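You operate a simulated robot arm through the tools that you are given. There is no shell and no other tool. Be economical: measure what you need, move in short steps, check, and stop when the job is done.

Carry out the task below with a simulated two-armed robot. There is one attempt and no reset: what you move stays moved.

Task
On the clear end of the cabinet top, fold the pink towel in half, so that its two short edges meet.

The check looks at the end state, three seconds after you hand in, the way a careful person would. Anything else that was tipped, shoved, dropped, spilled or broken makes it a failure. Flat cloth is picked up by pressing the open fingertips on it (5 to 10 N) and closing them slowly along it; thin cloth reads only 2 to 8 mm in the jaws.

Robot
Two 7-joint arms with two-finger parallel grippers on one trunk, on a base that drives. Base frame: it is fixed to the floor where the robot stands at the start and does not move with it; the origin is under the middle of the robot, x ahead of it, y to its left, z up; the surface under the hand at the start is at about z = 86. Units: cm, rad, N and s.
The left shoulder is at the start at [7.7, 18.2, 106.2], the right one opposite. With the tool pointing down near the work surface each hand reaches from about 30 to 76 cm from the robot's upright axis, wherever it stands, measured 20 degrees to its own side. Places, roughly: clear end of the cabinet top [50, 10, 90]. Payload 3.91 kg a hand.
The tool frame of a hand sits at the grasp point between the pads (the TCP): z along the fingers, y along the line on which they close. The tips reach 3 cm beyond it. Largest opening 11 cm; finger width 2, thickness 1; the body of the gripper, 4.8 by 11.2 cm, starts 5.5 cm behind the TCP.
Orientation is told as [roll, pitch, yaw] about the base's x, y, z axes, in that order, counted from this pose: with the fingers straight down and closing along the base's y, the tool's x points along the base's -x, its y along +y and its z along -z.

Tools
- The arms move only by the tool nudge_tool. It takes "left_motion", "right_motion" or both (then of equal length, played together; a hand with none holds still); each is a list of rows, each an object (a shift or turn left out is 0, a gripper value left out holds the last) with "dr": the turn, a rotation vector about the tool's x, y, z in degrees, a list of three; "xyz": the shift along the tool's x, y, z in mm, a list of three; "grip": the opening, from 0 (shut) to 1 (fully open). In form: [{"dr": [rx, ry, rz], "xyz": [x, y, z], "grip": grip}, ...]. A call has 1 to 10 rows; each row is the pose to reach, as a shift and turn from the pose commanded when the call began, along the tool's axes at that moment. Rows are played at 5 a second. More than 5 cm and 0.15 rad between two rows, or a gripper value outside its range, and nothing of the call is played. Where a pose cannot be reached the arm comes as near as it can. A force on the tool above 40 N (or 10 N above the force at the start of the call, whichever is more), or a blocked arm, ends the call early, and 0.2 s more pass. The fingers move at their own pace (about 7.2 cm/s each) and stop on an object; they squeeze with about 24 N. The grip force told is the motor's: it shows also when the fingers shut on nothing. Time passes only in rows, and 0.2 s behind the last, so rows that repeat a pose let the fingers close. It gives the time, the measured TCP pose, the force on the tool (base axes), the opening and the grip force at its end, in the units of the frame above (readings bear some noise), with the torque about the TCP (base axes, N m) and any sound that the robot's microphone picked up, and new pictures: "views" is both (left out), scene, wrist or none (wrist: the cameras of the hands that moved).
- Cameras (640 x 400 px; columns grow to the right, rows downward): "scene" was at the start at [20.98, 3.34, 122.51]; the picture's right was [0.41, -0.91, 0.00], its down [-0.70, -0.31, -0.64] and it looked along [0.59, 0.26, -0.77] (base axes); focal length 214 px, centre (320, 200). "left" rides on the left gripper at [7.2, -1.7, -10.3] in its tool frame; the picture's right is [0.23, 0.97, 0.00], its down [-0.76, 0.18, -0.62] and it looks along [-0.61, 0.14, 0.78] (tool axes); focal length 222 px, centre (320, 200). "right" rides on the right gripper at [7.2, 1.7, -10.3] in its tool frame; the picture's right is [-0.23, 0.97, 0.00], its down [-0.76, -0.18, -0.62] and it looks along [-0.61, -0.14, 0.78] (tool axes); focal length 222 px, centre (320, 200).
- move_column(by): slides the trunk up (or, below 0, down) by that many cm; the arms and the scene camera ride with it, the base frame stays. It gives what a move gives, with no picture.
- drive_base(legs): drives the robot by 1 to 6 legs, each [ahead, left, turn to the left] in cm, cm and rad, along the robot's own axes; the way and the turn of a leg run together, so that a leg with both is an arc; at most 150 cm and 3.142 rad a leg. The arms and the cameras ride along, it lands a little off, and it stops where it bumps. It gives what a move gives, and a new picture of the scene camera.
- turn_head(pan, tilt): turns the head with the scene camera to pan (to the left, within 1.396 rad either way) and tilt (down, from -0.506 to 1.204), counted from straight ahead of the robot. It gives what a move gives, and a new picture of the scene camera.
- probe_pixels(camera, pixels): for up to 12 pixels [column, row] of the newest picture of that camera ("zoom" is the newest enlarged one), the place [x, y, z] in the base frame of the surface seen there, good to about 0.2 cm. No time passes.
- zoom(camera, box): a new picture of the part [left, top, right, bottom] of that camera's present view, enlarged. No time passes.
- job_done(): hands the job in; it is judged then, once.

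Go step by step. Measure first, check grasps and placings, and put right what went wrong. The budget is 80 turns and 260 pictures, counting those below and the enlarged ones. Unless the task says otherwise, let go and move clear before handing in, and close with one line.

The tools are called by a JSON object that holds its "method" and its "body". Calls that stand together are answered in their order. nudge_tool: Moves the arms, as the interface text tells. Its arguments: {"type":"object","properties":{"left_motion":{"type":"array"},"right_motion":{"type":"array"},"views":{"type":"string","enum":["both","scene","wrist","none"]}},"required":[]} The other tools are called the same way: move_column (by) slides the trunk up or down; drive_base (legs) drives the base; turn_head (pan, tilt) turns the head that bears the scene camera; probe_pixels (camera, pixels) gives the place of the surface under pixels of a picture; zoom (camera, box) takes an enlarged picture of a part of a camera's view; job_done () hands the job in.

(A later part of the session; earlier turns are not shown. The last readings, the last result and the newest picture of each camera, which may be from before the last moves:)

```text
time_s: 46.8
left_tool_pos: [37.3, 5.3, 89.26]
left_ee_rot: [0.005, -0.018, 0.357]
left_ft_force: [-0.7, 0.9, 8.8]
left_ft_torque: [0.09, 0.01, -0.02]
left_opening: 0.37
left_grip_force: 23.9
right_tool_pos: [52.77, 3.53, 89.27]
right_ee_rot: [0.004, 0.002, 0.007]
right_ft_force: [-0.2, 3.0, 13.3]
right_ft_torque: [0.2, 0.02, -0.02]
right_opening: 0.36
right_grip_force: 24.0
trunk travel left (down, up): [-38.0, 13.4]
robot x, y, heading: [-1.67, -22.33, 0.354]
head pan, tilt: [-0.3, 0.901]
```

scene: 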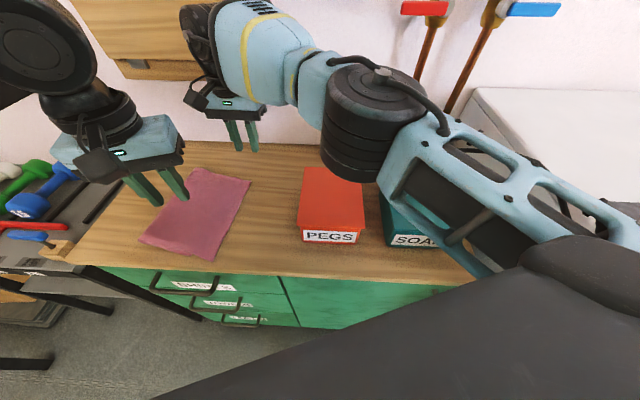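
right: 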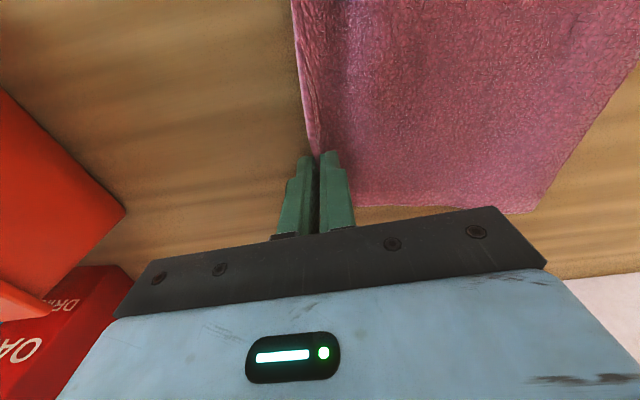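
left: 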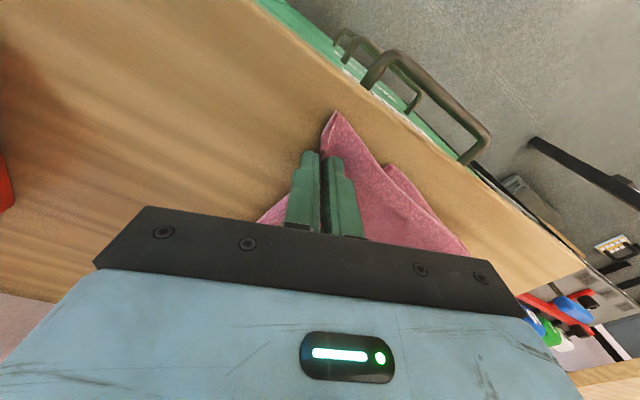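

Both edges are gripped at 3.6 mm with almost no flap. I'll peel the layer up and back towards the crease in stages so the crease rolls out without dragging the lower layer.

{"method": "move_column", "body": {"by": 3}}

{"method": "drive_base", "body": {"legs": [[1.39, 3.75, 0]]}}

{"method": "move_column", "body": {"by": 5}}

{"method": "drive_base", "body": {"legs": [[2.08, 5.63, 0]]}}

```text
time_s: 47.5
left_tool_pos: [37.37, 5.42, 92.18]
left_ee_rot: [0.005, -0.01, 0.356]
left_ft_force: [2.8, 0.3, -0.7]
left_ft_torque: [-0.02, -0.02, -0.01]
left_opening: 0.37
left_grip_force: 24.3
right_tool_pos: [52.86, 3.43, 91.99]
right_ee_rot: [0.002, 0.006, 0.009]
right_ft_force: [-1.8, -0.1, -0.1]
right_ft_torque: [0.02, 0.07, 0.01]
right_opening: 0.3
right_grip_force: 23.8
trunk travel left (down, up): [-41.0, 10.4]
robot x, y, heading: [-1.47, -22.22, 0.353]
head pan, tilt: [-0.3, 0.901]
```

```text
time_s: 48.5
left_tool_pos: [37.29, 9.38, 92.29]
left_ee_rot: [0.002, -0.012, 0.356]
left_ft_force: [1.7, -0.6, 0.9]
left_ft_torque: [-0.04, -0.07, -0.06]
left_opening: 0.37
left_grip_force: 23.9
right_tool_pos: [52.87, 7.48, 92.22]
right_ee_rot: [0.001, 0.002, 0.007]
right_ft_force: [-1.7, 0.3, 0.0]
right_ft_torque: [0.03, 0.04, 0.03]
right_opening: 0.33
right_grip_force: 23.9
trunk travel left (down, up): [-41.0, 10.4]
robot x, y, heading: [-1.39, -18.37, 0.352]
head pan, tilt: [-0.3, 0.901]
```

scene: 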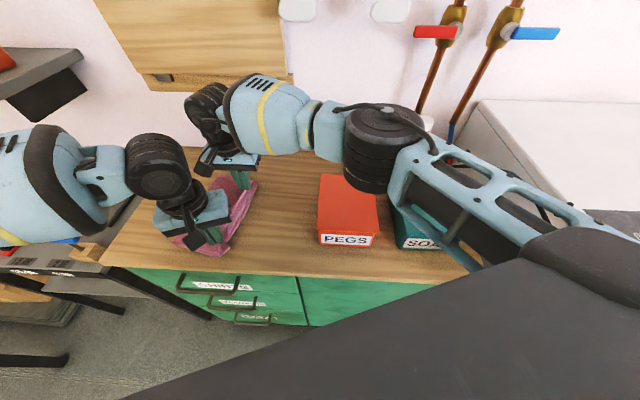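

```text
time_s: 49.5
left_tool_pos: [37.4, 9.48, 99.37]
left_ee_rot: [0.004, -0.058, 0.355]
left_ft_force: [0.9, 0.3, 0.2]
left_ft_torque: [-0.01, 0.0, -0.02]
left_opening: 0.37
left_grip_force: 24.5
right_tool_pos: [52.77, 7.54, 96.95]
right_ee_rot: [0.002, 0.005, 0.006]
right_ft_force: [-1.2, 1.0, -0.6]
right_ft_torque: [0.02, 0.02, -0.04]
right_opening: 0.32
right_grip_force: 23.8
trunk travel left (down, up): [-46.0, 5.4]
robot x, y, heading: [-1.49, -18.25, 0.354]
head pan, tilt: [-0.3, 0.901]
```

```text
time_s: 50.6
left_tool_pos: [37.49, 15.41, 99.57]
left_ee_rot: [0.006, -0.061, 0.355]
left_ft_force: [1.2, -1.0, -1.1]
left_ft_torque: [0.01, -0.02, -0.04]
left_opening: 0.38
left_grip_force: 24.1
right_tool_pos: [52.64, 13.35, 97.1]
right_ee_rot: [0.002, 0.001, 0.006]
right_ft_force: [-0.7, -0.6, 0.6]
right_ft_torque: [0.03, 0.02, 0.01]
right_opening: 0.3
right_grip_force: 24.0
trunk travel left (down, up): [-46.0, 5.4]
robot x, y, heading: [-1.17, -12.45, 0.353]
head pan, tilt: [-0.3, 0.901]
```

scene: 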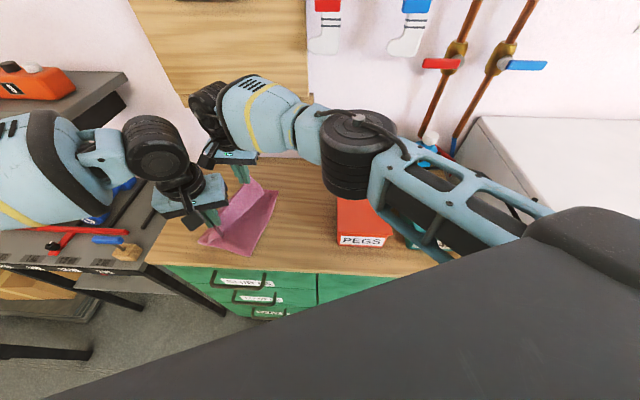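

The layer is standing up again. I'll check where the lower layer and crease are now.

{"method": "zoom", "body": {"camera": "scene", "box": [180, 150, 310, 265]}}

{"method": "zoom", "body": {"camera": "left", "box": [160, 0, 480, 230]}}

```text
3.48 times, centred on (245, 208) of scene
```

zoom: 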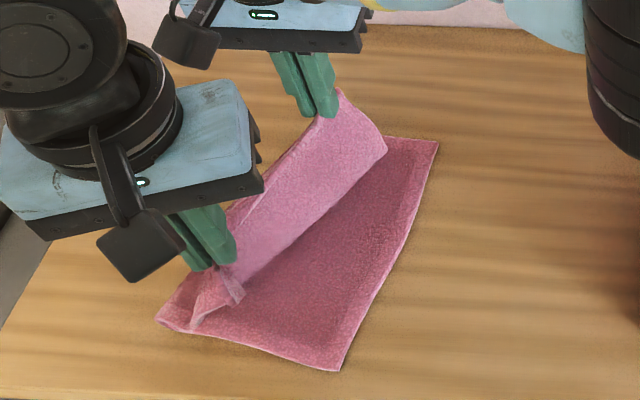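

```text
1.74 times, centred on (320, 115) of left
```

zoom: 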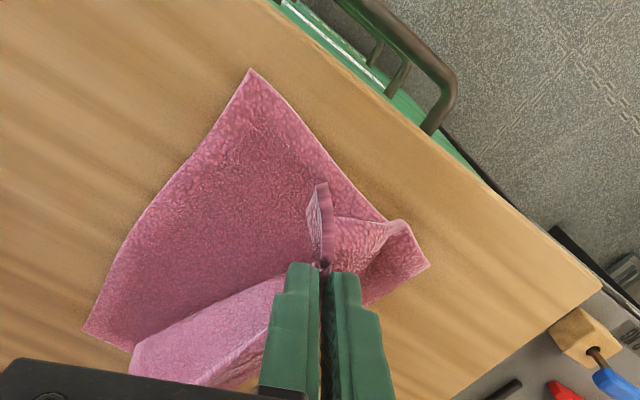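

{"method": "probe_pixels", "body": {"camera": "scene", "pixels": [[277, 256], [304, 192], [292, 225], [226, 243], [229, 236], [270, 245]]}}

{"method": "probe_pixels", "body": {"camera": "zoom", "pixels": [[425, 265], [252, 75], [90, 325], [375, 210], [135, 345]]}}

{"method": "zoom", "body": {"camera": "scene", "box": [180, 150, 310, 265]}}

{"method": "probe_pixels", "body": {"camera": "zoom", "pixels": [[338, 368], [436, 143], [400, 265], [160, 320], [190, 328], [385, 150]]}}

```text
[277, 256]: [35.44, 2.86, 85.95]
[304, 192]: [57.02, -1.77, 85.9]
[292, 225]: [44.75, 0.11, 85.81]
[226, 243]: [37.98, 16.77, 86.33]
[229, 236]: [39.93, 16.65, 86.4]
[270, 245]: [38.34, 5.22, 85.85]
```

```text
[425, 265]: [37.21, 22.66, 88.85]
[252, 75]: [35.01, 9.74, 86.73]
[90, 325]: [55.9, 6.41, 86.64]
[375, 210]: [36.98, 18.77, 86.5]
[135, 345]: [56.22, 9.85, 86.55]
```

```text
3.48 times, centred on (245, 208) of scene
```

zoom: 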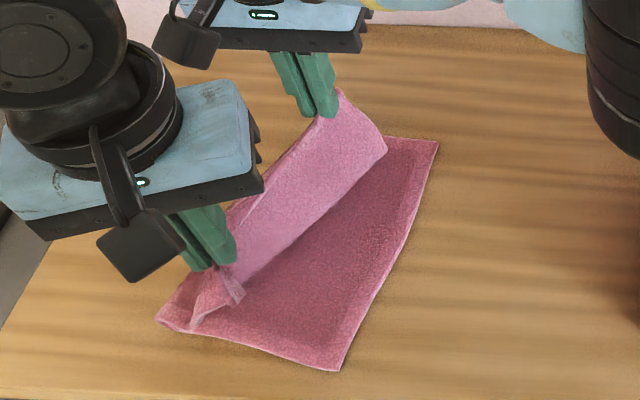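

```text
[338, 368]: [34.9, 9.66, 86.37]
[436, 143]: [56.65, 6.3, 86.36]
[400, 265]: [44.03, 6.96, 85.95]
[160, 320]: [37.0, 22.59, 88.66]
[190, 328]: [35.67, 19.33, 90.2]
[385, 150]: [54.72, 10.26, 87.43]
```

The lower layer hasn't moved: D (34.9,9.7), C (56.6,6.4). I'll raise 3 cm and drive 7 cm more so the cloth stands over where the crease should be (y≈24 near, 20.6 far).

{"method": "move_column", "body": {"by": 2.5}}

{"method": "drive_base", "body": {"legs": [[2.43, 6.57, 0]]}}

{"method": "zoom", "body": {"camera": "scene", "box": [180, 130, 340, 280]}}

```text
time_s: 51.3
left_tool_pos: [37.72, 15.38, 105.18]
left_ee_rot: [-0.002, -0.136, 0.354]
left_ft_force: [31.4, -9.4, -7.8]
left_ft_torque: [-0.28, -0.74, -0.33]
left_opening: 0.37
left_grip_force: 24.3
right_tool_pos: [54.68, 11.79, 101.68]
right_ee_rot: [0.023, -0.016, -0.033]
right_ft_force: [-31.8, 8.9, 7.7]
right_ft_torque: [0.29, 0.96, 0.02]
right_opening: 0.34
right_grip_force: 24.0
trunk travel left (down, up): [-48.5, 2.9]
robot x, y, heading: [-1.37, -12.51, 0.349]
head pan, tilt: [-0.3, 0.901]
```

```text
time_s: 52.6
left_tool_pos: [37.55, 22.46, 105.12]
left_ee_rot: [-0.001, -0.135, 0.354]
left_ft_force: [32.0, -8.9, -8.7]
left_ft_torque: [-0.28, -0.75, -0.28]
left_opening: 0.36
left_grip_force: 23.8
right_tool_pos: [54.5, 18.73, 101.38]
right_ee_rot: [0.018, -0.015, -0.032]
right_ft_force: [-31.4, 9.1, 8.2]
right_ft_torque: [0.29, 1.0, 0.03]
right_opening: 0.31
right_grip_force: 23.8
trunk travel left (down, up): [-48.5, 2.9]
robot x, y, heading: [-1.55, -5.4, 0.351]
head pan, tilt: [-0.3, 0.901]
```

scene: 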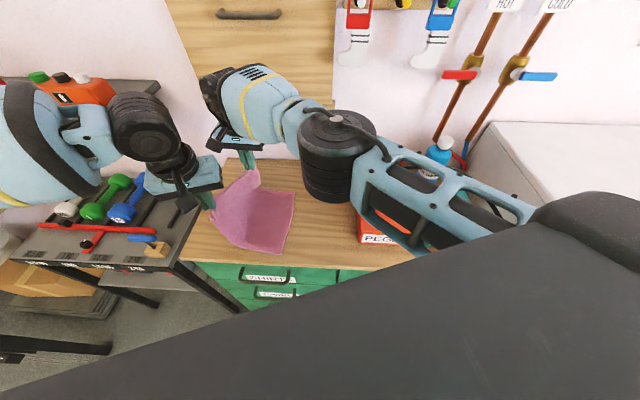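

```text
2.67 times, centred on (260, 205) of scene
```

zoom: 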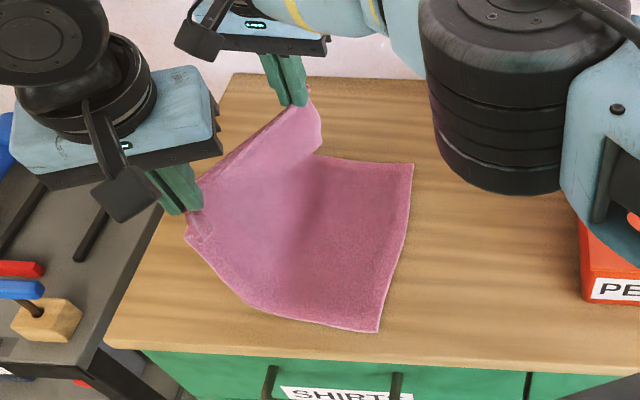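

The sheet is lying well, but the arms are pulling against each other along the edge (32 N). I'll lower the column to relax that and then recheck.

{"method": "move_column", "body": {"by": -3.5}}

{"method": "zoom", "body": {"camera": "scene", "box": [180, 130, 340, 280]}}

{"method": "probe_pixels", "body": {"camera": "zoom", "pixels": [[377, 330], [412, 167], [250, 305], [188, 240], [318, 155], [400, 250], [300, 220]]}}

```text
time_s: 53.4
left_tool_pos: [37.51, 22.56, 101.81]
left_ee_rot: [-0.004, -0.137, 0.353]
left_ft_force: [21.2, -6.0, -6.2]
left_ft_torque: [-0.21, -0.55, -0.23]
left_opening: 0.34
left_grip_force: 24.1
right_tool_pos: [54.18, 18.99, 98.11]
right_ee_rot: [0.021, -0.014, -0.029]
right_ft_force: [-23.0, 7.4, 6.1]
right_ft_torque: [0.21, 0.7, -0.01]
right_opening: 0.32
right_grip_force: 23.6
trunk travel left (down, up): [-45.0, 6.4]
robot x, y, heading: [-1.29, -5.38, 0.356]
head pan, tilt: [-0.3, 0.901]
```

```text
2.67 times, centred on (260, 205) of scene
```

zoom: 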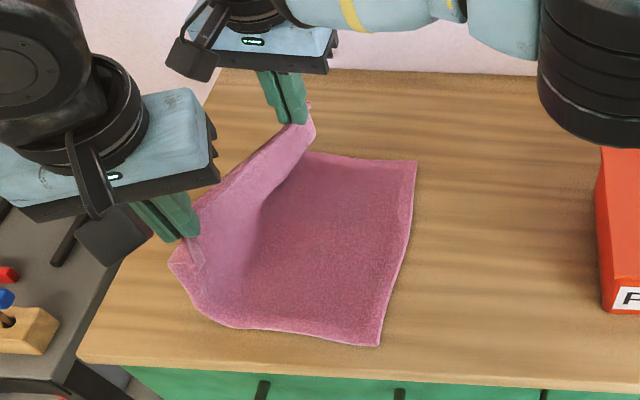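

```text
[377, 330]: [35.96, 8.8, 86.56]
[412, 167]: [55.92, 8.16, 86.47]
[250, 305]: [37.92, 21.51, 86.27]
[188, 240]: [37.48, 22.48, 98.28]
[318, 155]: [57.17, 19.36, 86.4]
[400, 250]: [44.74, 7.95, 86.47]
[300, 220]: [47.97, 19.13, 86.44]
```

I'll level the left hand: down 3.5 cm, pitch corrected, slightly closer to the right hand to take out the tension.

{"method": "nudge_tool", "body": {"left_motion": [{"xyz": [2, -4, 12], "dr": [0, 2.6, 0]}, {"xyz": [4, -8, 24], "dr": [0, 5.2, 0]}, {"xyz": [6, -11, 35], "dr": [0, 7.8, 0]}, {"xyz": [6, -11, 35], "dr": [0, 7.8, 0]}], "views": "scene"}}

{"method": "zoom", "body": {"camera": "scene", "box": [180, 130, 340, 280]}}

{"method": "probe_pixels", "body": {"camera": "zoom", "pixels": [[377, 342], [413, 165], [230, 322], [180, 260], [318, 155], [398, 255], [280, 240]]}}

```text
time_s: 54.4
left_tool_pos: [36.92, 21.86, 98.79]
left_ee_rot: [-0.003, -0.002, 0.353]
left_ft_force: [29.3, -5.5, -1.0]
left_ft_torque: [-0.16, -0.88, -0.19]
left_opening: 0.34
left_grip_force: 23.9
left hand out of reach, approached as far as the arm can: row 2, 3, 4
right_tool_pos: [54.22, 18.98, 97.8]
right_ee_rot: [0.02, -0.009, -0.028]
right_ft_force: [-29.4, 5.4, 0.9]
right_ft_torque: [0.19, 0.85, -0.01]
right_opening: 0.3
right_grip_force: 23.8
trunk travel left (down, up): [-45.0, 6.4]
robot x, y, heading: [-1.02, -5.42, 0.356]
head pan, tilt: [-0.3, 0.901]
```

scene: 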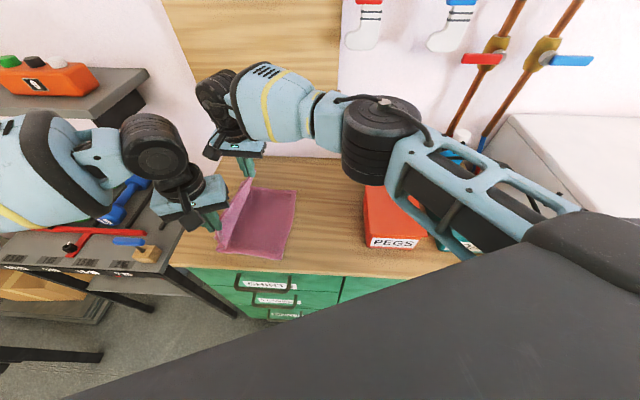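

```text
2.67 times, centred on (260, 205) of scene
```

zoom: 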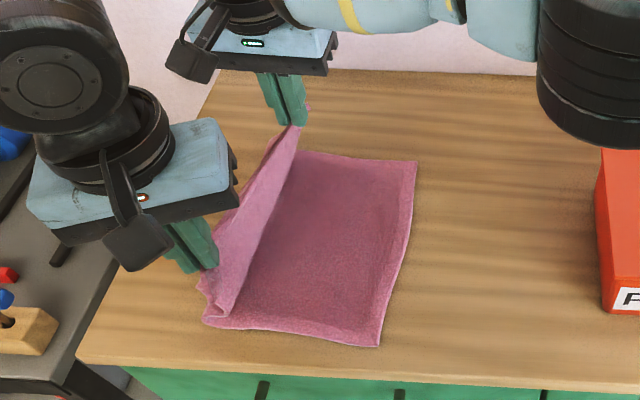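

```text
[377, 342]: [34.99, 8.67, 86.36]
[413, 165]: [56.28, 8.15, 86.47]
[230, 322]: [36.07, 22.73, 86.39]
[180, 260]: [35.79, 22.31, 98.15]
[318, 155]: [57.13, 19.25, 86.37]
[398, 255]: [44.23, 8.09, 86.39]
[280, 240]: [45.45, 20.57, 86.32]
```

The lower layer and crease look right now: lower edge y≈8.2–8.7, crease ≈22. I'll ease the right hand 1.4 cm towards the left one to take off the tension, and 1.2 cm in +y to square up.

{"method": "nudge_tool", "body": {"right_motion": [{"xyz": [7, 6, 0]}, {"xyz": [14, 12, 0]}, {"xyz": [14, 12, 0]}], "views": "none"}}

```text
time_s: 55.2
left_tool_pos: [36.88, 21.9, 98.57]
left_ee_rot: [-0.002, 0.005, 0.353]
left_ft_force: [9.3, -1.0, -0.1]
left_ft_torque: [-0.04, -0.28, -0.02]
left_opening: 0.34
left_grip_force: 23.6
right_tool_pos: [53.3, 20.01, 97.96]
right_ee_rot: [0.017, -0.018, -0.035]
right_ft_force: [-9.1, 1.4, -0.5]
right_ft_torque: [0.07, 0.23, 0.01]
right_opening: 0.31
right_grip_force: 24.0
trunk travel left (down, up): [-45.0, 6.4]
robot x, y, heading: [-1.42, -5.54, 0.356]
head pan, tilt: [-0.3, 0.901]
```

Tension is down to 9 N. Now I'll lay it back in stages: drive -5, lower 3.5, drive -4.5, lower 2.5.

{"method": "drive_base", "body": {"legs": [[-1.73, -4.69, 0]]}}

{"method": "move_column", "body": {"by": -3.5}}

{"method": "drive_base", "body": {"legs": [[-1.56, -4.22, 0]]}}

{"method": "zoom", "body": {"camera": "scene", "box": [160, 140, 320, 290]}}

{"method": "probe_pixels", "body": {"camera": "scene", "pixels": [[262, 260], [281, 195], [272, 225]]}}

```text
time_s: 56.3
left_tool_pos: [36.83, 16.79, 98.75]
left_ee_rot: [-0.001, 0.005, 0.356]
left_ft_force: [5.3, -0.9, 0.5]
left_ft_torque: [0.0, -0.15, -0.02]
left_opening: 0.31
left_grip_force: 24.1
right_tool_pos: [53.17, 15.02, 97.87]
right_ee_rot: [0.017, -0.015, -0.03]
right_ft_force: [-6.1, 0.8, -0.5]
right_ft_torque: [0.04, 0.15, 0.03]
right_opening: 0.35
right_grip_force: 24.2
trunk travel left (down, up): [-45.0, 6.4]
robot x, y, heading: [-1.24, -10.42, 0.354]
head pan, tilt: [-0.3, 0.901]
```

scene: 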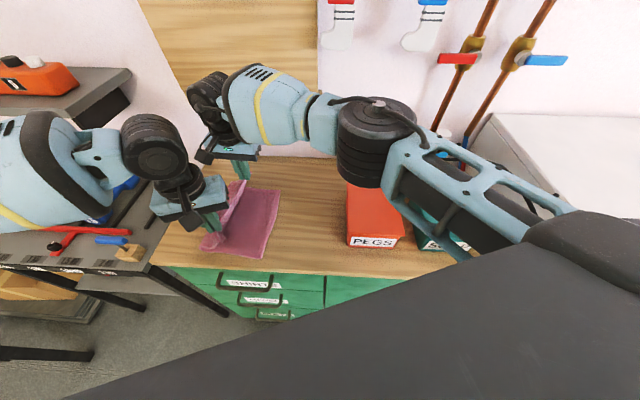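

```text
time_s: 57.1
left_tool_pos: [36.79, 16.89, 95.26]
left_ee_rot: [-0.004, 0.0, 0.356]
left_ft_force: [5.1, -0.6, 0.7]
left_ft_torque: [-0.01, -0.14, -0.01]
left_opening: 0.33
left_grip_force: 24.1
right_tool_pos: [53.1, 14.97, 94.62]
right_ee_rot: [0.02, -0.02, -0.029]
right_ft_force: [-5.1, 0.9, 1.0]
right_ft_torque: [0.01, 0.17, -0.01]
right_opening: 0.33
right_grip_force: 23.9
trunk travel left (down, up): [-41.5, 9.9]
robot x, y, heading: [-1.11, -10.5, 0.358]
head pan, tilt: [-0.3, 0.901]
```

```text
time_s: 58.1
left_tool_pos: [36.89, 12.52, 95.2]
left_ee_rot: [-0.001, 0.0, 0.356]
left_ft_force: [5.6, -0.9, 0.0]
left_ft_torque: [-0.03, -0.18, -0.02]
left_opening: 0.35
left_grip_force: 24.6
right_tool_pos: [53.2, 10.71, 94.4]
right_ee_rot: [0.018, -0.017, -0.028]
right_ft_force: [-5.8, 1.0, -0.3]
right_ft_torque: [0.03, 0.16, -0.02]
right_opening: 0.34
right_grip_force: 23.5
trunk travel left (down, up): [-41.5, 9.9]
robot x, y, heading: [-1.15, -14.88, 0.357]
head pan, tilt: [-0.3, 0.901]
```

scene: 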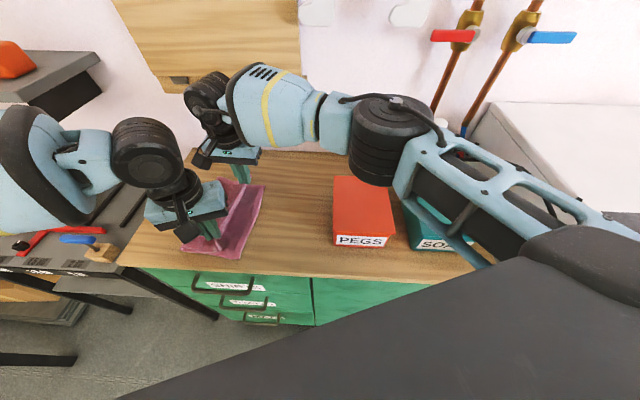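

```text
2.67 times, centred on (240, 215) of scene
```

zoom: 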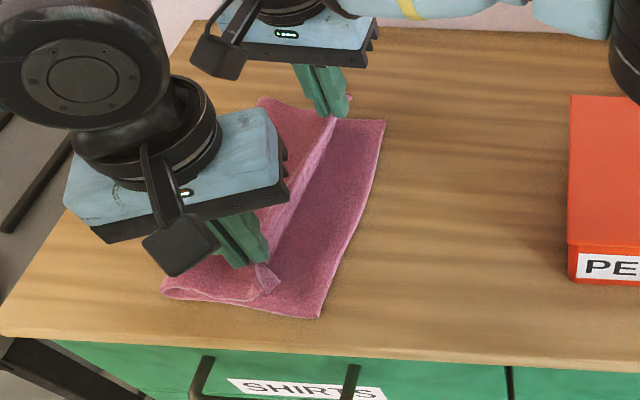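

```text
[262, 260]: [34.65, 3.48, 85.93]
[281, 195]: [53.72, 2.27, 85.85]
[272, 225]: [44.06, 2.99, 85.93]
```

It's laying over nicely. I'll measure the lower edge and crease.

{"method": "probe_pixels", "body": {"camera": "zoom", "pixels": [[318, 314], [382, 124], [352, 220], [166, 290], [262, 102], [270, 285]]}}

{"method": "zoom", "body": {"camera": "left", "box": [160, 0, 480, 230]}}

{"method": "zoom", "body": {"camera": "right", "box": [160, 0, 480, 230]}}

```text
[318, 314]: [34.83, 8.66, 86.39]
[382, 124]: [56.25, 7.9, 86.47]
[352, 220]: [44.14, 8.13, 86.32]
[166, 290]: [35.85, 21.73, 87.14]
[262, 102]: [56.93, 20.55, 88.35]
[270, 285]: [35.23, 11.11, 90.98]
```

```text
1.74 times, centred on (320, 115) of left
```

zoom: 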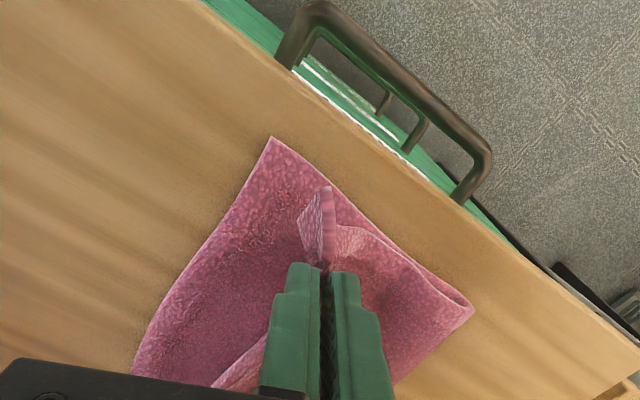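

```text
1.74 times, centred on (320, 115) of right
```

zoom: 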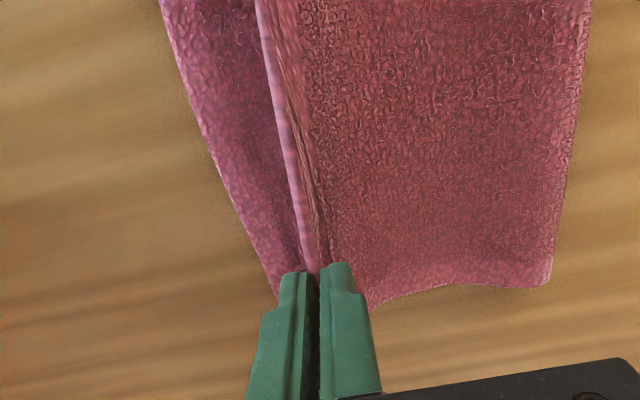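

The lower edge holds at y≈8.7/7.9, and the flaps hang on the outer side, which is what I want. Next: drive 2 cm, lower 3 cm, and trim each hand.

{"method": "drive_base", "body": {"legs": [[-0.69, -1.88, 0]]}}

{"method": "move_column", "body": {"by": -3}}

{"method": "nudge_tool", "body": {"left_motion": [{"xyz": [3, -4, 5]}, {"xyz": [3, -8, 10]}, {"xyz": [3, -8, 10]}], "right_motion": [{"xyz": [0, 2, 3]}, {"xyz": [0, 5, 6]}, {"xyz": [0, 5, 6]}], "views": "scene"}}

{"method": "zoom", "body": {"camera": "scene", "box": [160, 140, 320, 290]}}

{"method": "zoom", "body": {"camera": "left", "box": [160, 0, 480, 230]}}

{"method": "zoom", "body": {"camera": "right", "box": [160, 0, 480, 230]}}

```text
time_s: 59.0
left_tool_pos: [36.88, 10.4, 95.26]
left_ee_rot: [-0.004, 0.003, 0.357]
left_ft_force: [5.2, -0.6, -0.2]
left_ft_torque: [-0.05, -0.16, -0.01]
left_opening: 0.35
left_grip_force: 23.7
right_tool_pos: [53.15, 8.68, 94.31]
right_ee_rot: [0.018, -0.014, -0.029]
right_ft_force: [-4.8, 0.6, 0.5]
right_ft_torque: [0.04, 0.15, 0.03]
right_opening: 0.35
right_grip_force: 24.0
trunk travel left (down, up): [-41.5, 9.9]
robot x, y, heading: [-1.01, -16.93, 0.359]
head pan, tilt: [-0.3, 0.901]
```

scene: 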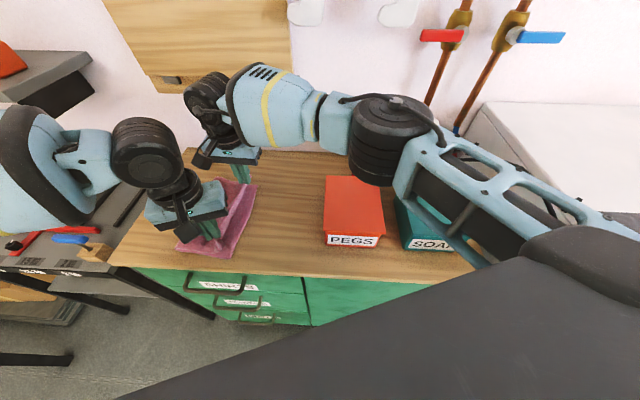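

```text
time_s: 59.7
left_tool_pos: [36.74, 10.62, 92.2]
left_ee_rot: [-0.003, 0.0, 0.359]
left_ft_force: [5.4, -1.3, 0.4]
left_ft_torque: [-0.04, -0.08, -0.05]
left_opening: 0.35
left_grip_force: 23.6
right_tool_pos: [53.06, 8.71, 91.34]
right_ee_rot: [0.021, -0.015, -0.027]
right_ft_force: [-4.5, 0.3, 0.7]
right_ft_torque: [-0.02, 0.12, 0.01]
right_opening: 0.34
right_grip_force: 23.6
trunk travel left (down, up): [-38.5, 12.9]
robot x, y, heading: [-1.59, -16.59, 0.356]
head pan, tilt: [-0.3, 0.901]
```

```text
time_s: 60.5
left_tool_pos: [36.91, 9.7, 91.13]
left_ee_rot: [-0.004, 0.002, 0.359]
left_ft_force: [3.1, -1.3, 0.7]
left_ft_torque: [0.01, -0.14, -0.01]
left_opening: 0.34
left_grip_force: 23.6
right_tool_pos: [53.12, 9.13, 90.79]
right_ee_rot: [0.018, -0.014, -0.029]
right_ft_force: [-3.4, 0.3, 0.6]
right_ft_torque: [0.01, 0.08, 0.05]
right_opening: 0.34
right_grip_force: 24.0
trunk travel left (down, up): [-38.5, 12.9]
robot x, y, heading: [-1.16, -16.53, 0.359]
head pan, tilt: [-0.3, 0.901]
```

scene: 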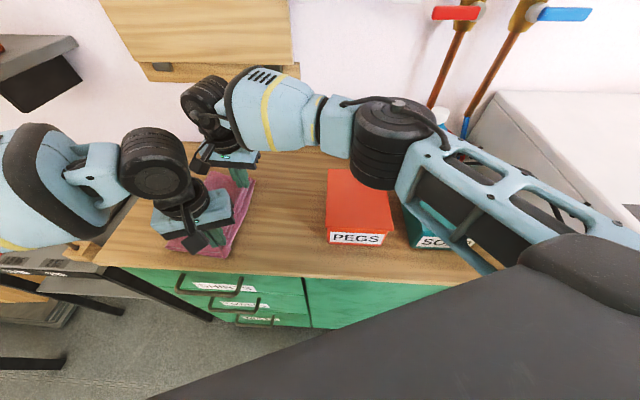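

```text
2.67 times, centred on (240, 215) of scene
```

zoom: 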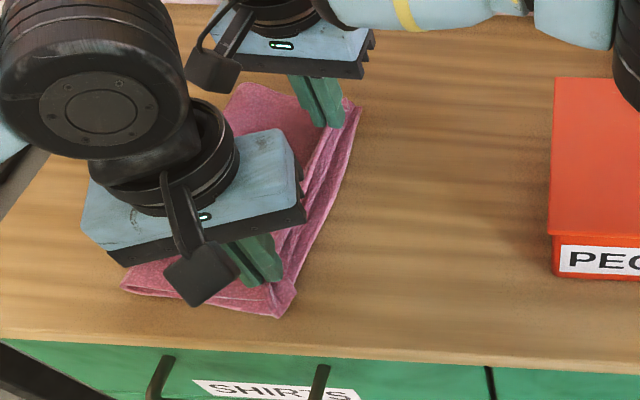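

```text
1.74 times, centred on (320, 115) of left
```

zoom: 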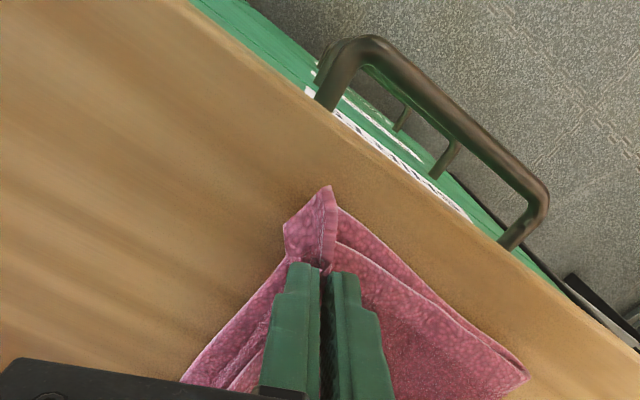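

```text
1.74 times, centred on (320, 115) of right
```

zoom: 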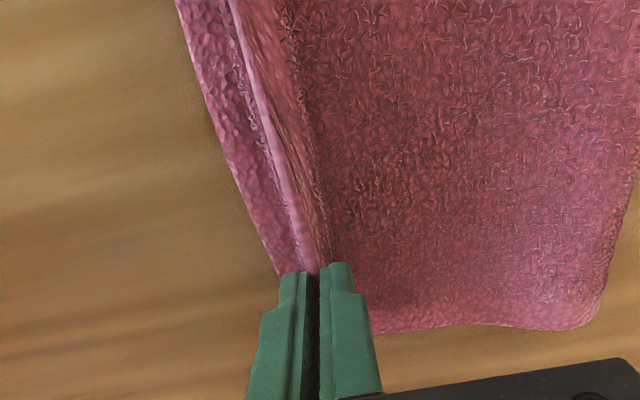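

The upper edge sits right over the lower one with its flap outward. I'll open gently and lift straight off.

{"method": "nudge_tool", "body": {"left_motion": [{"xyz": [0, 0, 4], "grip": 0.08}, {"xyz": [0, 0, 4], "grip": 0.16}, {"xyz": [0, 0, 4], "grip": 0.25}, {"xyz": [0, 0, 4], "grip": 0.25}, {"xyz": [0, 0, -20]}, {"xyz": [0, 0, -50]}, {"xyz": [0, 0, -80]}], "right_motion": [{"xyz": [0, 0, 3], "grip": 0.08}, {"xyz": [0, 0, 3], "grip": 0.16}, {"xyz": [0, 0, 3], "grip": 0.25}, {"xyz": [0, 0, 3], "grip": 0.25}, {"xyz": [0, 0, -20]}, {"xyz": [0, 0, -50]}, {"xyz": [0, 0, -60]}], "views": "wrist"}}

{"method": "zoom", "body": {"camera": "scene", "box": [150, 140, 310, 280]}}

```text
time_s: 62.1
left_tool_pos: [36.93, 9.68, 99.28]
left_ee_rot: [-0.005, 0.002, 0.357]
left_ft_force: [0.3, -0.4, -0.1]
left_ft_torque: [0.02, 0.0, 0.0]
left_opening: 2.74
left_grip_force: 0.0
right_tool_pos: [53.05, 9.03, 96.86]
right_ee_rot: [0.017, -0.015, -0.029]
right_ft_force: [-0.1, 0.2, -0.4]
right_ft_torque: [0.01, 0.01, -0.01]
right_opening: 2.73
right_grip_force: 0.2
trunk travel left (down, up): [-38.5, 12.9]
robot x, y, heading: [-1.22, -16.69, 0.358]
head pan, tilt: [-0.3, 0.901]
```

right: 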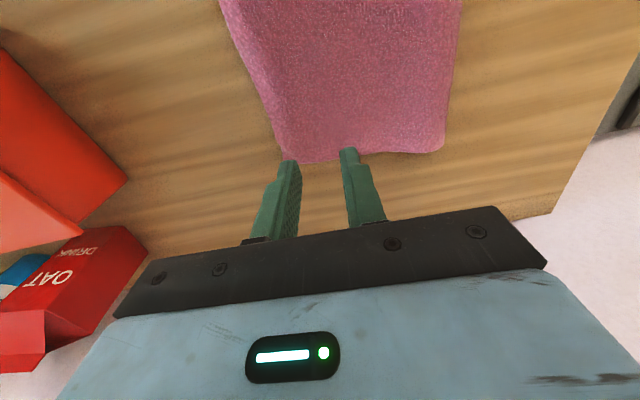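
left: 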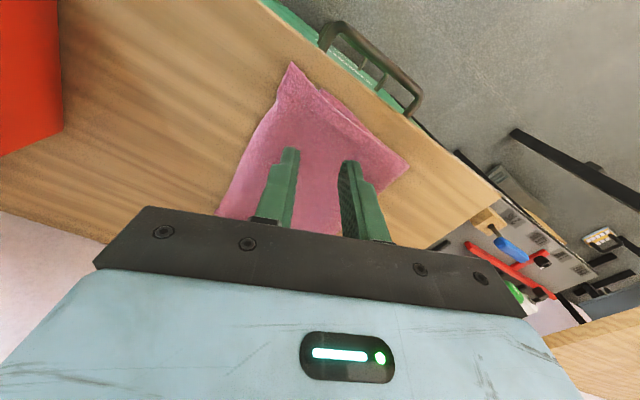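

```text
2.86 times, centred on (230, 210) of scene
```

zoom: 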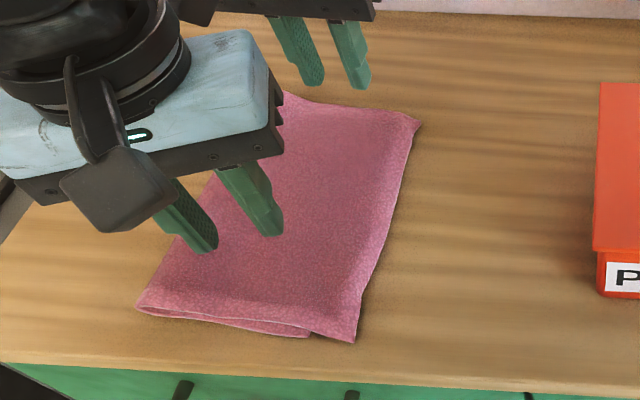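

It's much better: the layers lie flat. I'll measure the remaining overhang at the near corner, where the lower corner is about (312,334) and the upper about (354,340).

{"method": "probe_pixels", "body": {"camera": "zoom", "pixels": [[354, 338], [311, 335], [418, 124], [140, 307], [220, 322], [395, 205], [372, 270]]}}

{"method": "zoom", "body": {"camera": "left", "box": [210, 50, 420, 210]}}

{"method": "zoom", "body": {"camera": "right", "box": [210, 50, 460, 180]}}

```text
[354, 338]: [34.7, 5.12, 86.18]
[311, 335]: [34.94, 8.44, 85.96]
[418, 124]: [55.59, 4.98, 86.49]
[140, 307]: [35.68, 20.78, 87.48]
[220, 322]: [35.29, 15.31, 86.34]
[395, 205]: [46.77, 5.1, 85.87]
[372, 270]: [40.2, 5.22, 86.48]
```

```text
2.50 times, centred on (315, 130) of left
```

zoom: 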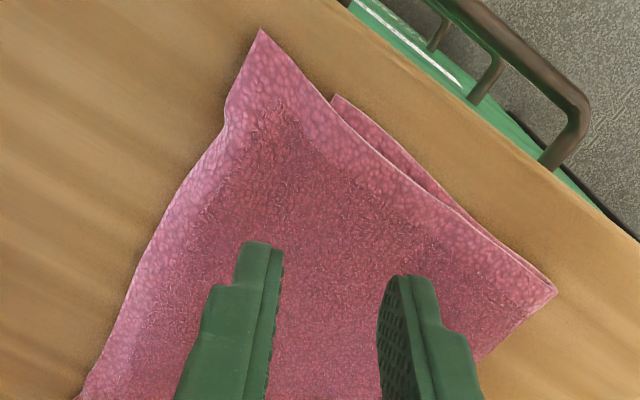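

```text
2.56 times, centred on (335, 115) of right
```

zoom: 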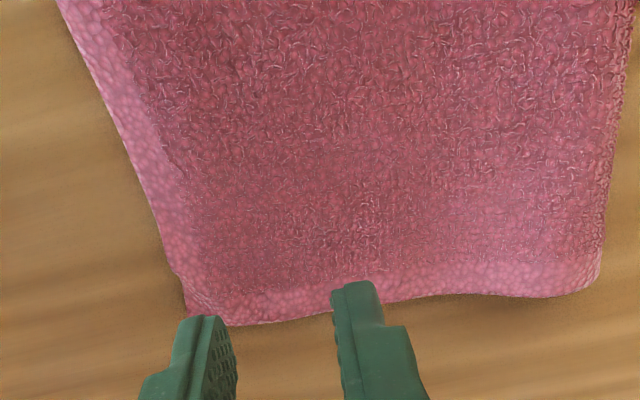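

The overhang is now even at about 3.2 cm (upper edge y≈5.1, lower ≈8.2): the lofted crease pushed the edge outward as it dropped. I'll repeat with a small move, pinning the edge onto the lower layer while opening. First, over the edge again.

{"method": "drive_base", "body": {"legs": [[-1.56, -4.22, 0]]}}

{"method": "nudge_tool", "body": {"left_motion": [{"xyz": [0, 0, 30], "grip": 0.2}, {"xyz": [0, 0, 60]}, {"xyz": [0, 0, 78]}, {"xyz": [0, 0, 78]}], "right_motion": [{"xyz": [0, 3, 20], "grip": 0.2}, {"xyz": [0, 6, 40]}, {"xyz": [0, 8, 55]}, {"xyz": [0, 8, 55]}], "views": "none"}}

{"method": "zoom", "body": {"camera": "left", "box": [220, 60, 430, 240]}}

{"method": "zoom", "body": {"camera": "right", "box": [220, 60, 430, 240]}}

```text
time_s: 63.2
left_tool_pos: [36.88, 5.21, 99.17]
left_ee_rot: [-0.004, 0.002, 0.358]
left_ft_force: [0.0, -0.3, 0.1]
left_ft_torque: [0.03, 0.02, 0.0]
left_opening: 2.74
left_grip_force: 0.1
right_tool_pos: [53.16, 4.63, 96.91]
right_ee_rot: [0.017, -0.015, -0.029]
right_ft_force: [-0.4, 0.3, 0.5]
right_ft_torque: [0.02, 0.01, 0.03]
right_opening: 2.75
right_grip_force: 0.1
trunk travel left (down, up): [-38.5, 12.9]
robot x, y, heading: [-1.59, -21.62, 0.358]
head pan, tilt: [-0.3, 0.901]
```

scene: 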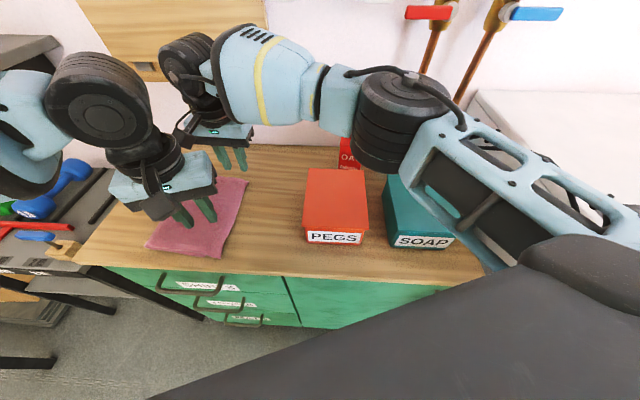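

```text
time_s: 64.2
left_tool_pos: [36.74, 5.2, 91.45]
left_ee_rot: [-0.004, 0.002, 0.357]
left_ft_force: [0.7, 0.3, 0.6]
left_ft_torque: [0.0, 0.02, 0.0]
left_opening: 2.2
left_grip_force: 0.1
right_tool_pos: [53.18, 5.6, 91.42]
right_ee_rot: [0.018, -0.016, -0.028]
right_ft_force: [-0.7, 0.8, -0.3]
right_ft_torque: [-0.05, 0.0, -0.01]
right_opening: 2.17
right_grip_force: 0.1
trunk travel left (down, up): [-38.5, 12.9]
robot x, y, heading: [-1.65, -21.46, 0.359]
head pan, tilt: [-0.3, 0.901]
```

```text
2.22 times, centred on (325, 150) of left
```

zoom: 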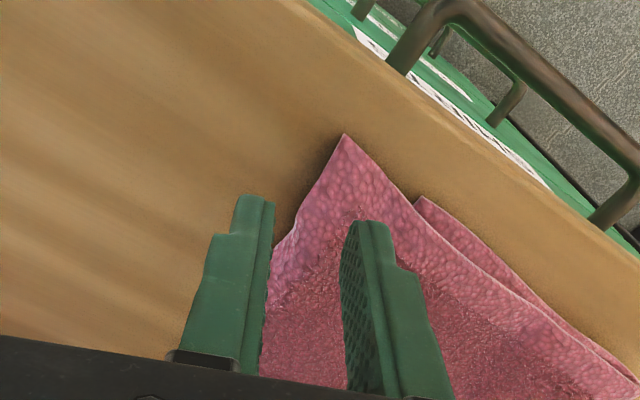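

```text
2.22 times, centred on (325, 150) of right
```

zoom: 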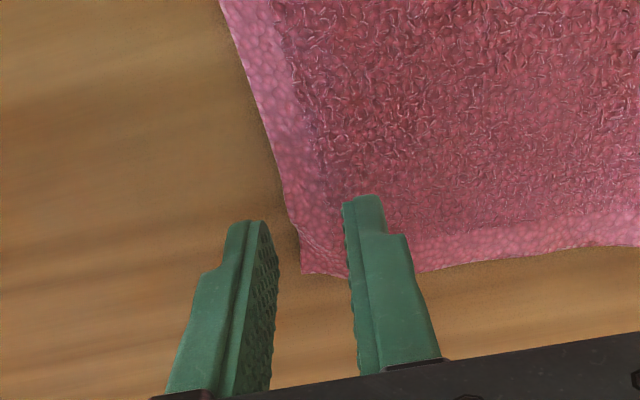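

The left is well placed. The right needs about 9 mm towards -y; then I'll press and close both.

{"method": "nudge_tool", "body": {"left_motion": [{"xyz": [-8, 2, 6]}, {"xyz": [-8, 2, 14]}, {"xyz": [-8, 2, 20]}, {"xyz": [-8, 2, 22]}, {"xyz": [-8, 2, 22]}], "right_motion": [{"xyz": [0, -9, 2]}, {"xyz": [0, -9, 12]}, {"xyz": [0, -9, 19]}, {"xyz": [0, -9, 22]}, {"xyz": [0, -9, 22]}], "views": "none"}}

{"method": "nudge_tool", "body": {"left_motion": [{"grip": 0.18}, {"grip": 0.16}, {"grip": 0.13}, {"grip": 0.1}, {"grip": 0.07}, {"grip": 0.04}, {"grip": 0.01}, {"grip": 0}, {"grip": 0}], "right_motion": [{"grip": 0.18}, {"grip": 0.16}, {"grip": 0.13}, {"grip": 0.1}, {"grip": 0.07}, {"grip": 0.04}, {"grip": 0.01}, {"grip": 0}, {"grip": 0}], "views": "wrist"}}

```text
time_s: 65.4
left_tool_pos: [37.45, 5.84, 89.39]
left_ee_rot: [-0.002, 0.0, 0.358]
left_ft_force: [2.4, 2.3, 13.3]
left_ft_torque: [0.29, -0.03, 0.0]
left_opening: 2.23
left_grip_force: 0.5
right_tool_pos: [53.21, 4.62, 89.22]
right_ee_rot: [0.02, -0.018, -0.028]
right_ft_force: [1.1, 0.7, 6.1]
right_ft_torque: [0.12, 0.0, -0.02]
right_opening: 2.24
right_grip_force: 0.1
trunk travel left (down, up): [-38.5, 12.9]
robot x, y, heading: [-1.31, -21.5, 0.353]
head pan, tilt: [-0.3, 0.901]
```

```text
time_s: 67.4
left_tool_pos: [37.33, 5.75, 89.27]
left_ee_rot: [-0.003, 0.001, 0.358]
left_ft_force: [-2.0, 5.1, 23.2]
left_ft_torque: [0.38, 0.06, -0.03]
left_opening: 0.4
left_grip_force: 24.3
right_tool_pos: [53.14, 4.55, 89.25]
right_ee_rot: [0.018, -0.019, -0.027]
right_ft_force: [0.3, 0.8, 8.3]
right_ft_torque: [0.04, -0.02, 0.01]
right_opening: 0.0
right_grip_force: 23.8
trunk travel left (down, up): [-38.5, 12.9]
robot x, y, heading: [-1.41, -21.39, 0.363]
head pan, tilt: [-0.3, 0.901]
```

right: 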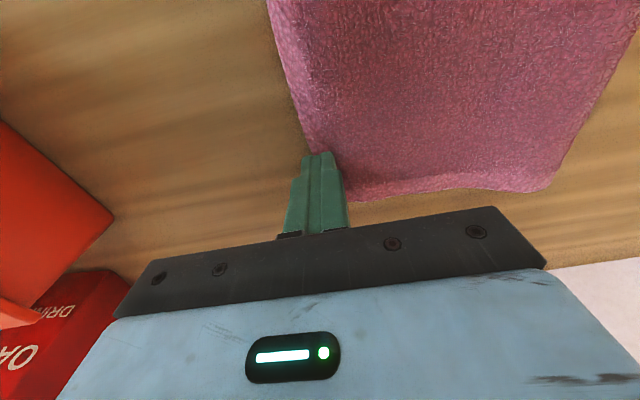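
left: 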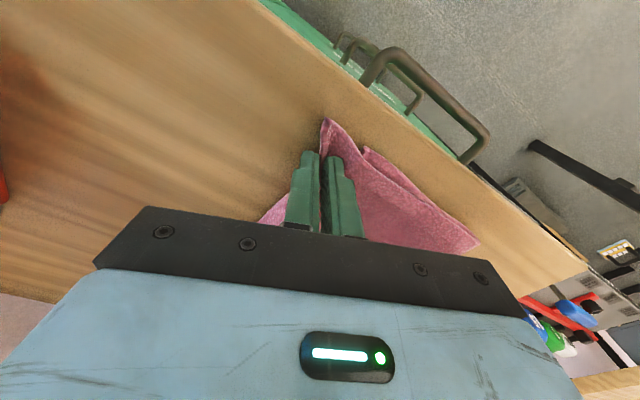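

The left has it (4 mm) but the right closed on nothing. I'll retry the right about 7 mm further in.

{"method": "nudge_tool", "body": {"right_motion": [{"xyz": [0, 0, -15]}, {"xyz": [0, 7, -15], "grip": 0.2}, {"xyz": [0, 7, -15]}, {"xyz": [0, 7, -5]}, {"xyz": [0, 7, -1]}, {"xyz": [0, 7, 1]}, {"xyz": [0, 7, 1]}], "views": "wrist"}}

{"method": "zoom", "body": {"camera": "right", "box": [220, 60, 430, 240]}}

```text
time_s: 69.0
left_tool_pos: [37.34, 5.45, 89.33]
left_ee_rot: [-0.002, 0.0, 0.358]
left_ft_force: [2.4, 1.5, 13.7]
left_ft_torque: [0.19, -0.09, -0.03]
left_opening: 0.4
left_grip_force: 24.6
right_tool_pos: [53.19, 5.41, 89.24]
right_ee_rot: [0.022, -0.022, -0.028]
right_ft_force: [-1.7, -0.6, 32.1]
right_ft_torque: [0.43, 0.05, 0.02]
right_opening: 2.13
right_grip_force: 0.1
trunk travel left (down, up): [-38.5, 12.9]
robot x, y, heading: [-1.19, -21.38, 0.357]
head pan, tilt: [-0.3, 0.901]
```

right: 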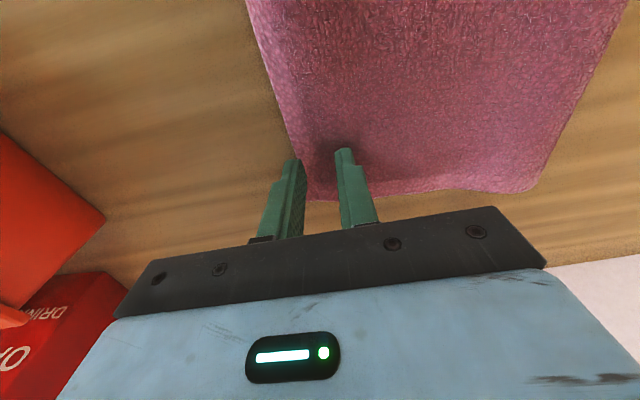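

```text
2.22 times, centred on (325, 150) of right
```

zoom: 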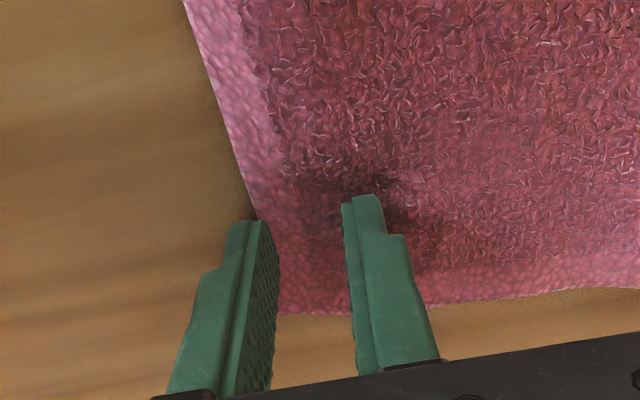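

That's 32 N, which is too hard. I'll back off 2.5 mm and close slowly; the edge is in the gap.

{"method": "nudge_tool", "body": {"right_motion": [{"xyz": [0, 0, -2.5]}, {"xyz": [0, 0, -2.5], "grip": 0.17}, {"xyz": [0, 0, -2.5], "grip": 0.14}, {"xyz": [0, 0, -2.5], "grip": 0.11}, {"xyz": [0, 0, -2.5], "grip": 0.08}, {"xyz": [0, 0, -2.5], "grip": 0.05}, {"xyz": [0, 0, -2.5], "grip": 0.02}, {"xyz": [0, 0, -2.5], "grip": 0}, {"xyz": [0, 0, -2.5], "grip": 0}], "views": "wrist"}}

```text
time_s: 71.0
left_tool_pos: [37.25, 5.65, 89.2]
left_ee_rot: [-0.006, -0.001, 0.357]
left_ft_force: [0.1, -3.5, 15.2]
left_ft_torque: [0.05, 0.05, -0.04]
left_opening: 0.39
left_grip_force: 23.6
right_tool_pos: [53.02, 5.45, 89.46]
right_ee_rot: [0.02, -0.017, -0.028]
right_ft_force: [-0.7, 4.9, 19.2]
right_ft_torque: [0.25, 0.03, 0.01]
right_opening: 0.3
right_grip_force: 24.3
trunk travel left (down, up): [-38.5, 12.9]
robot x, y, heading: [-1.25, -21.37, 0.358]
head pan, tilt: [-0.3, 0.901]
```

right: 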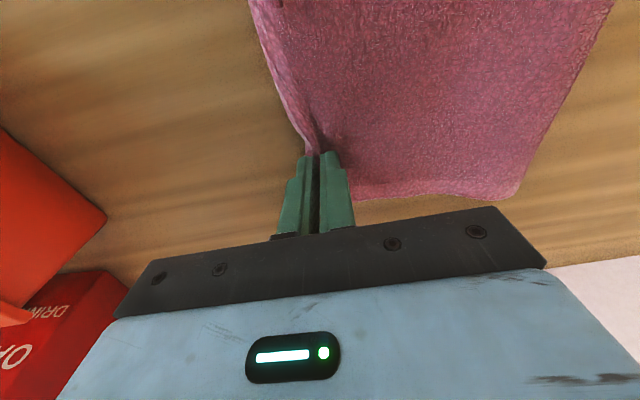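

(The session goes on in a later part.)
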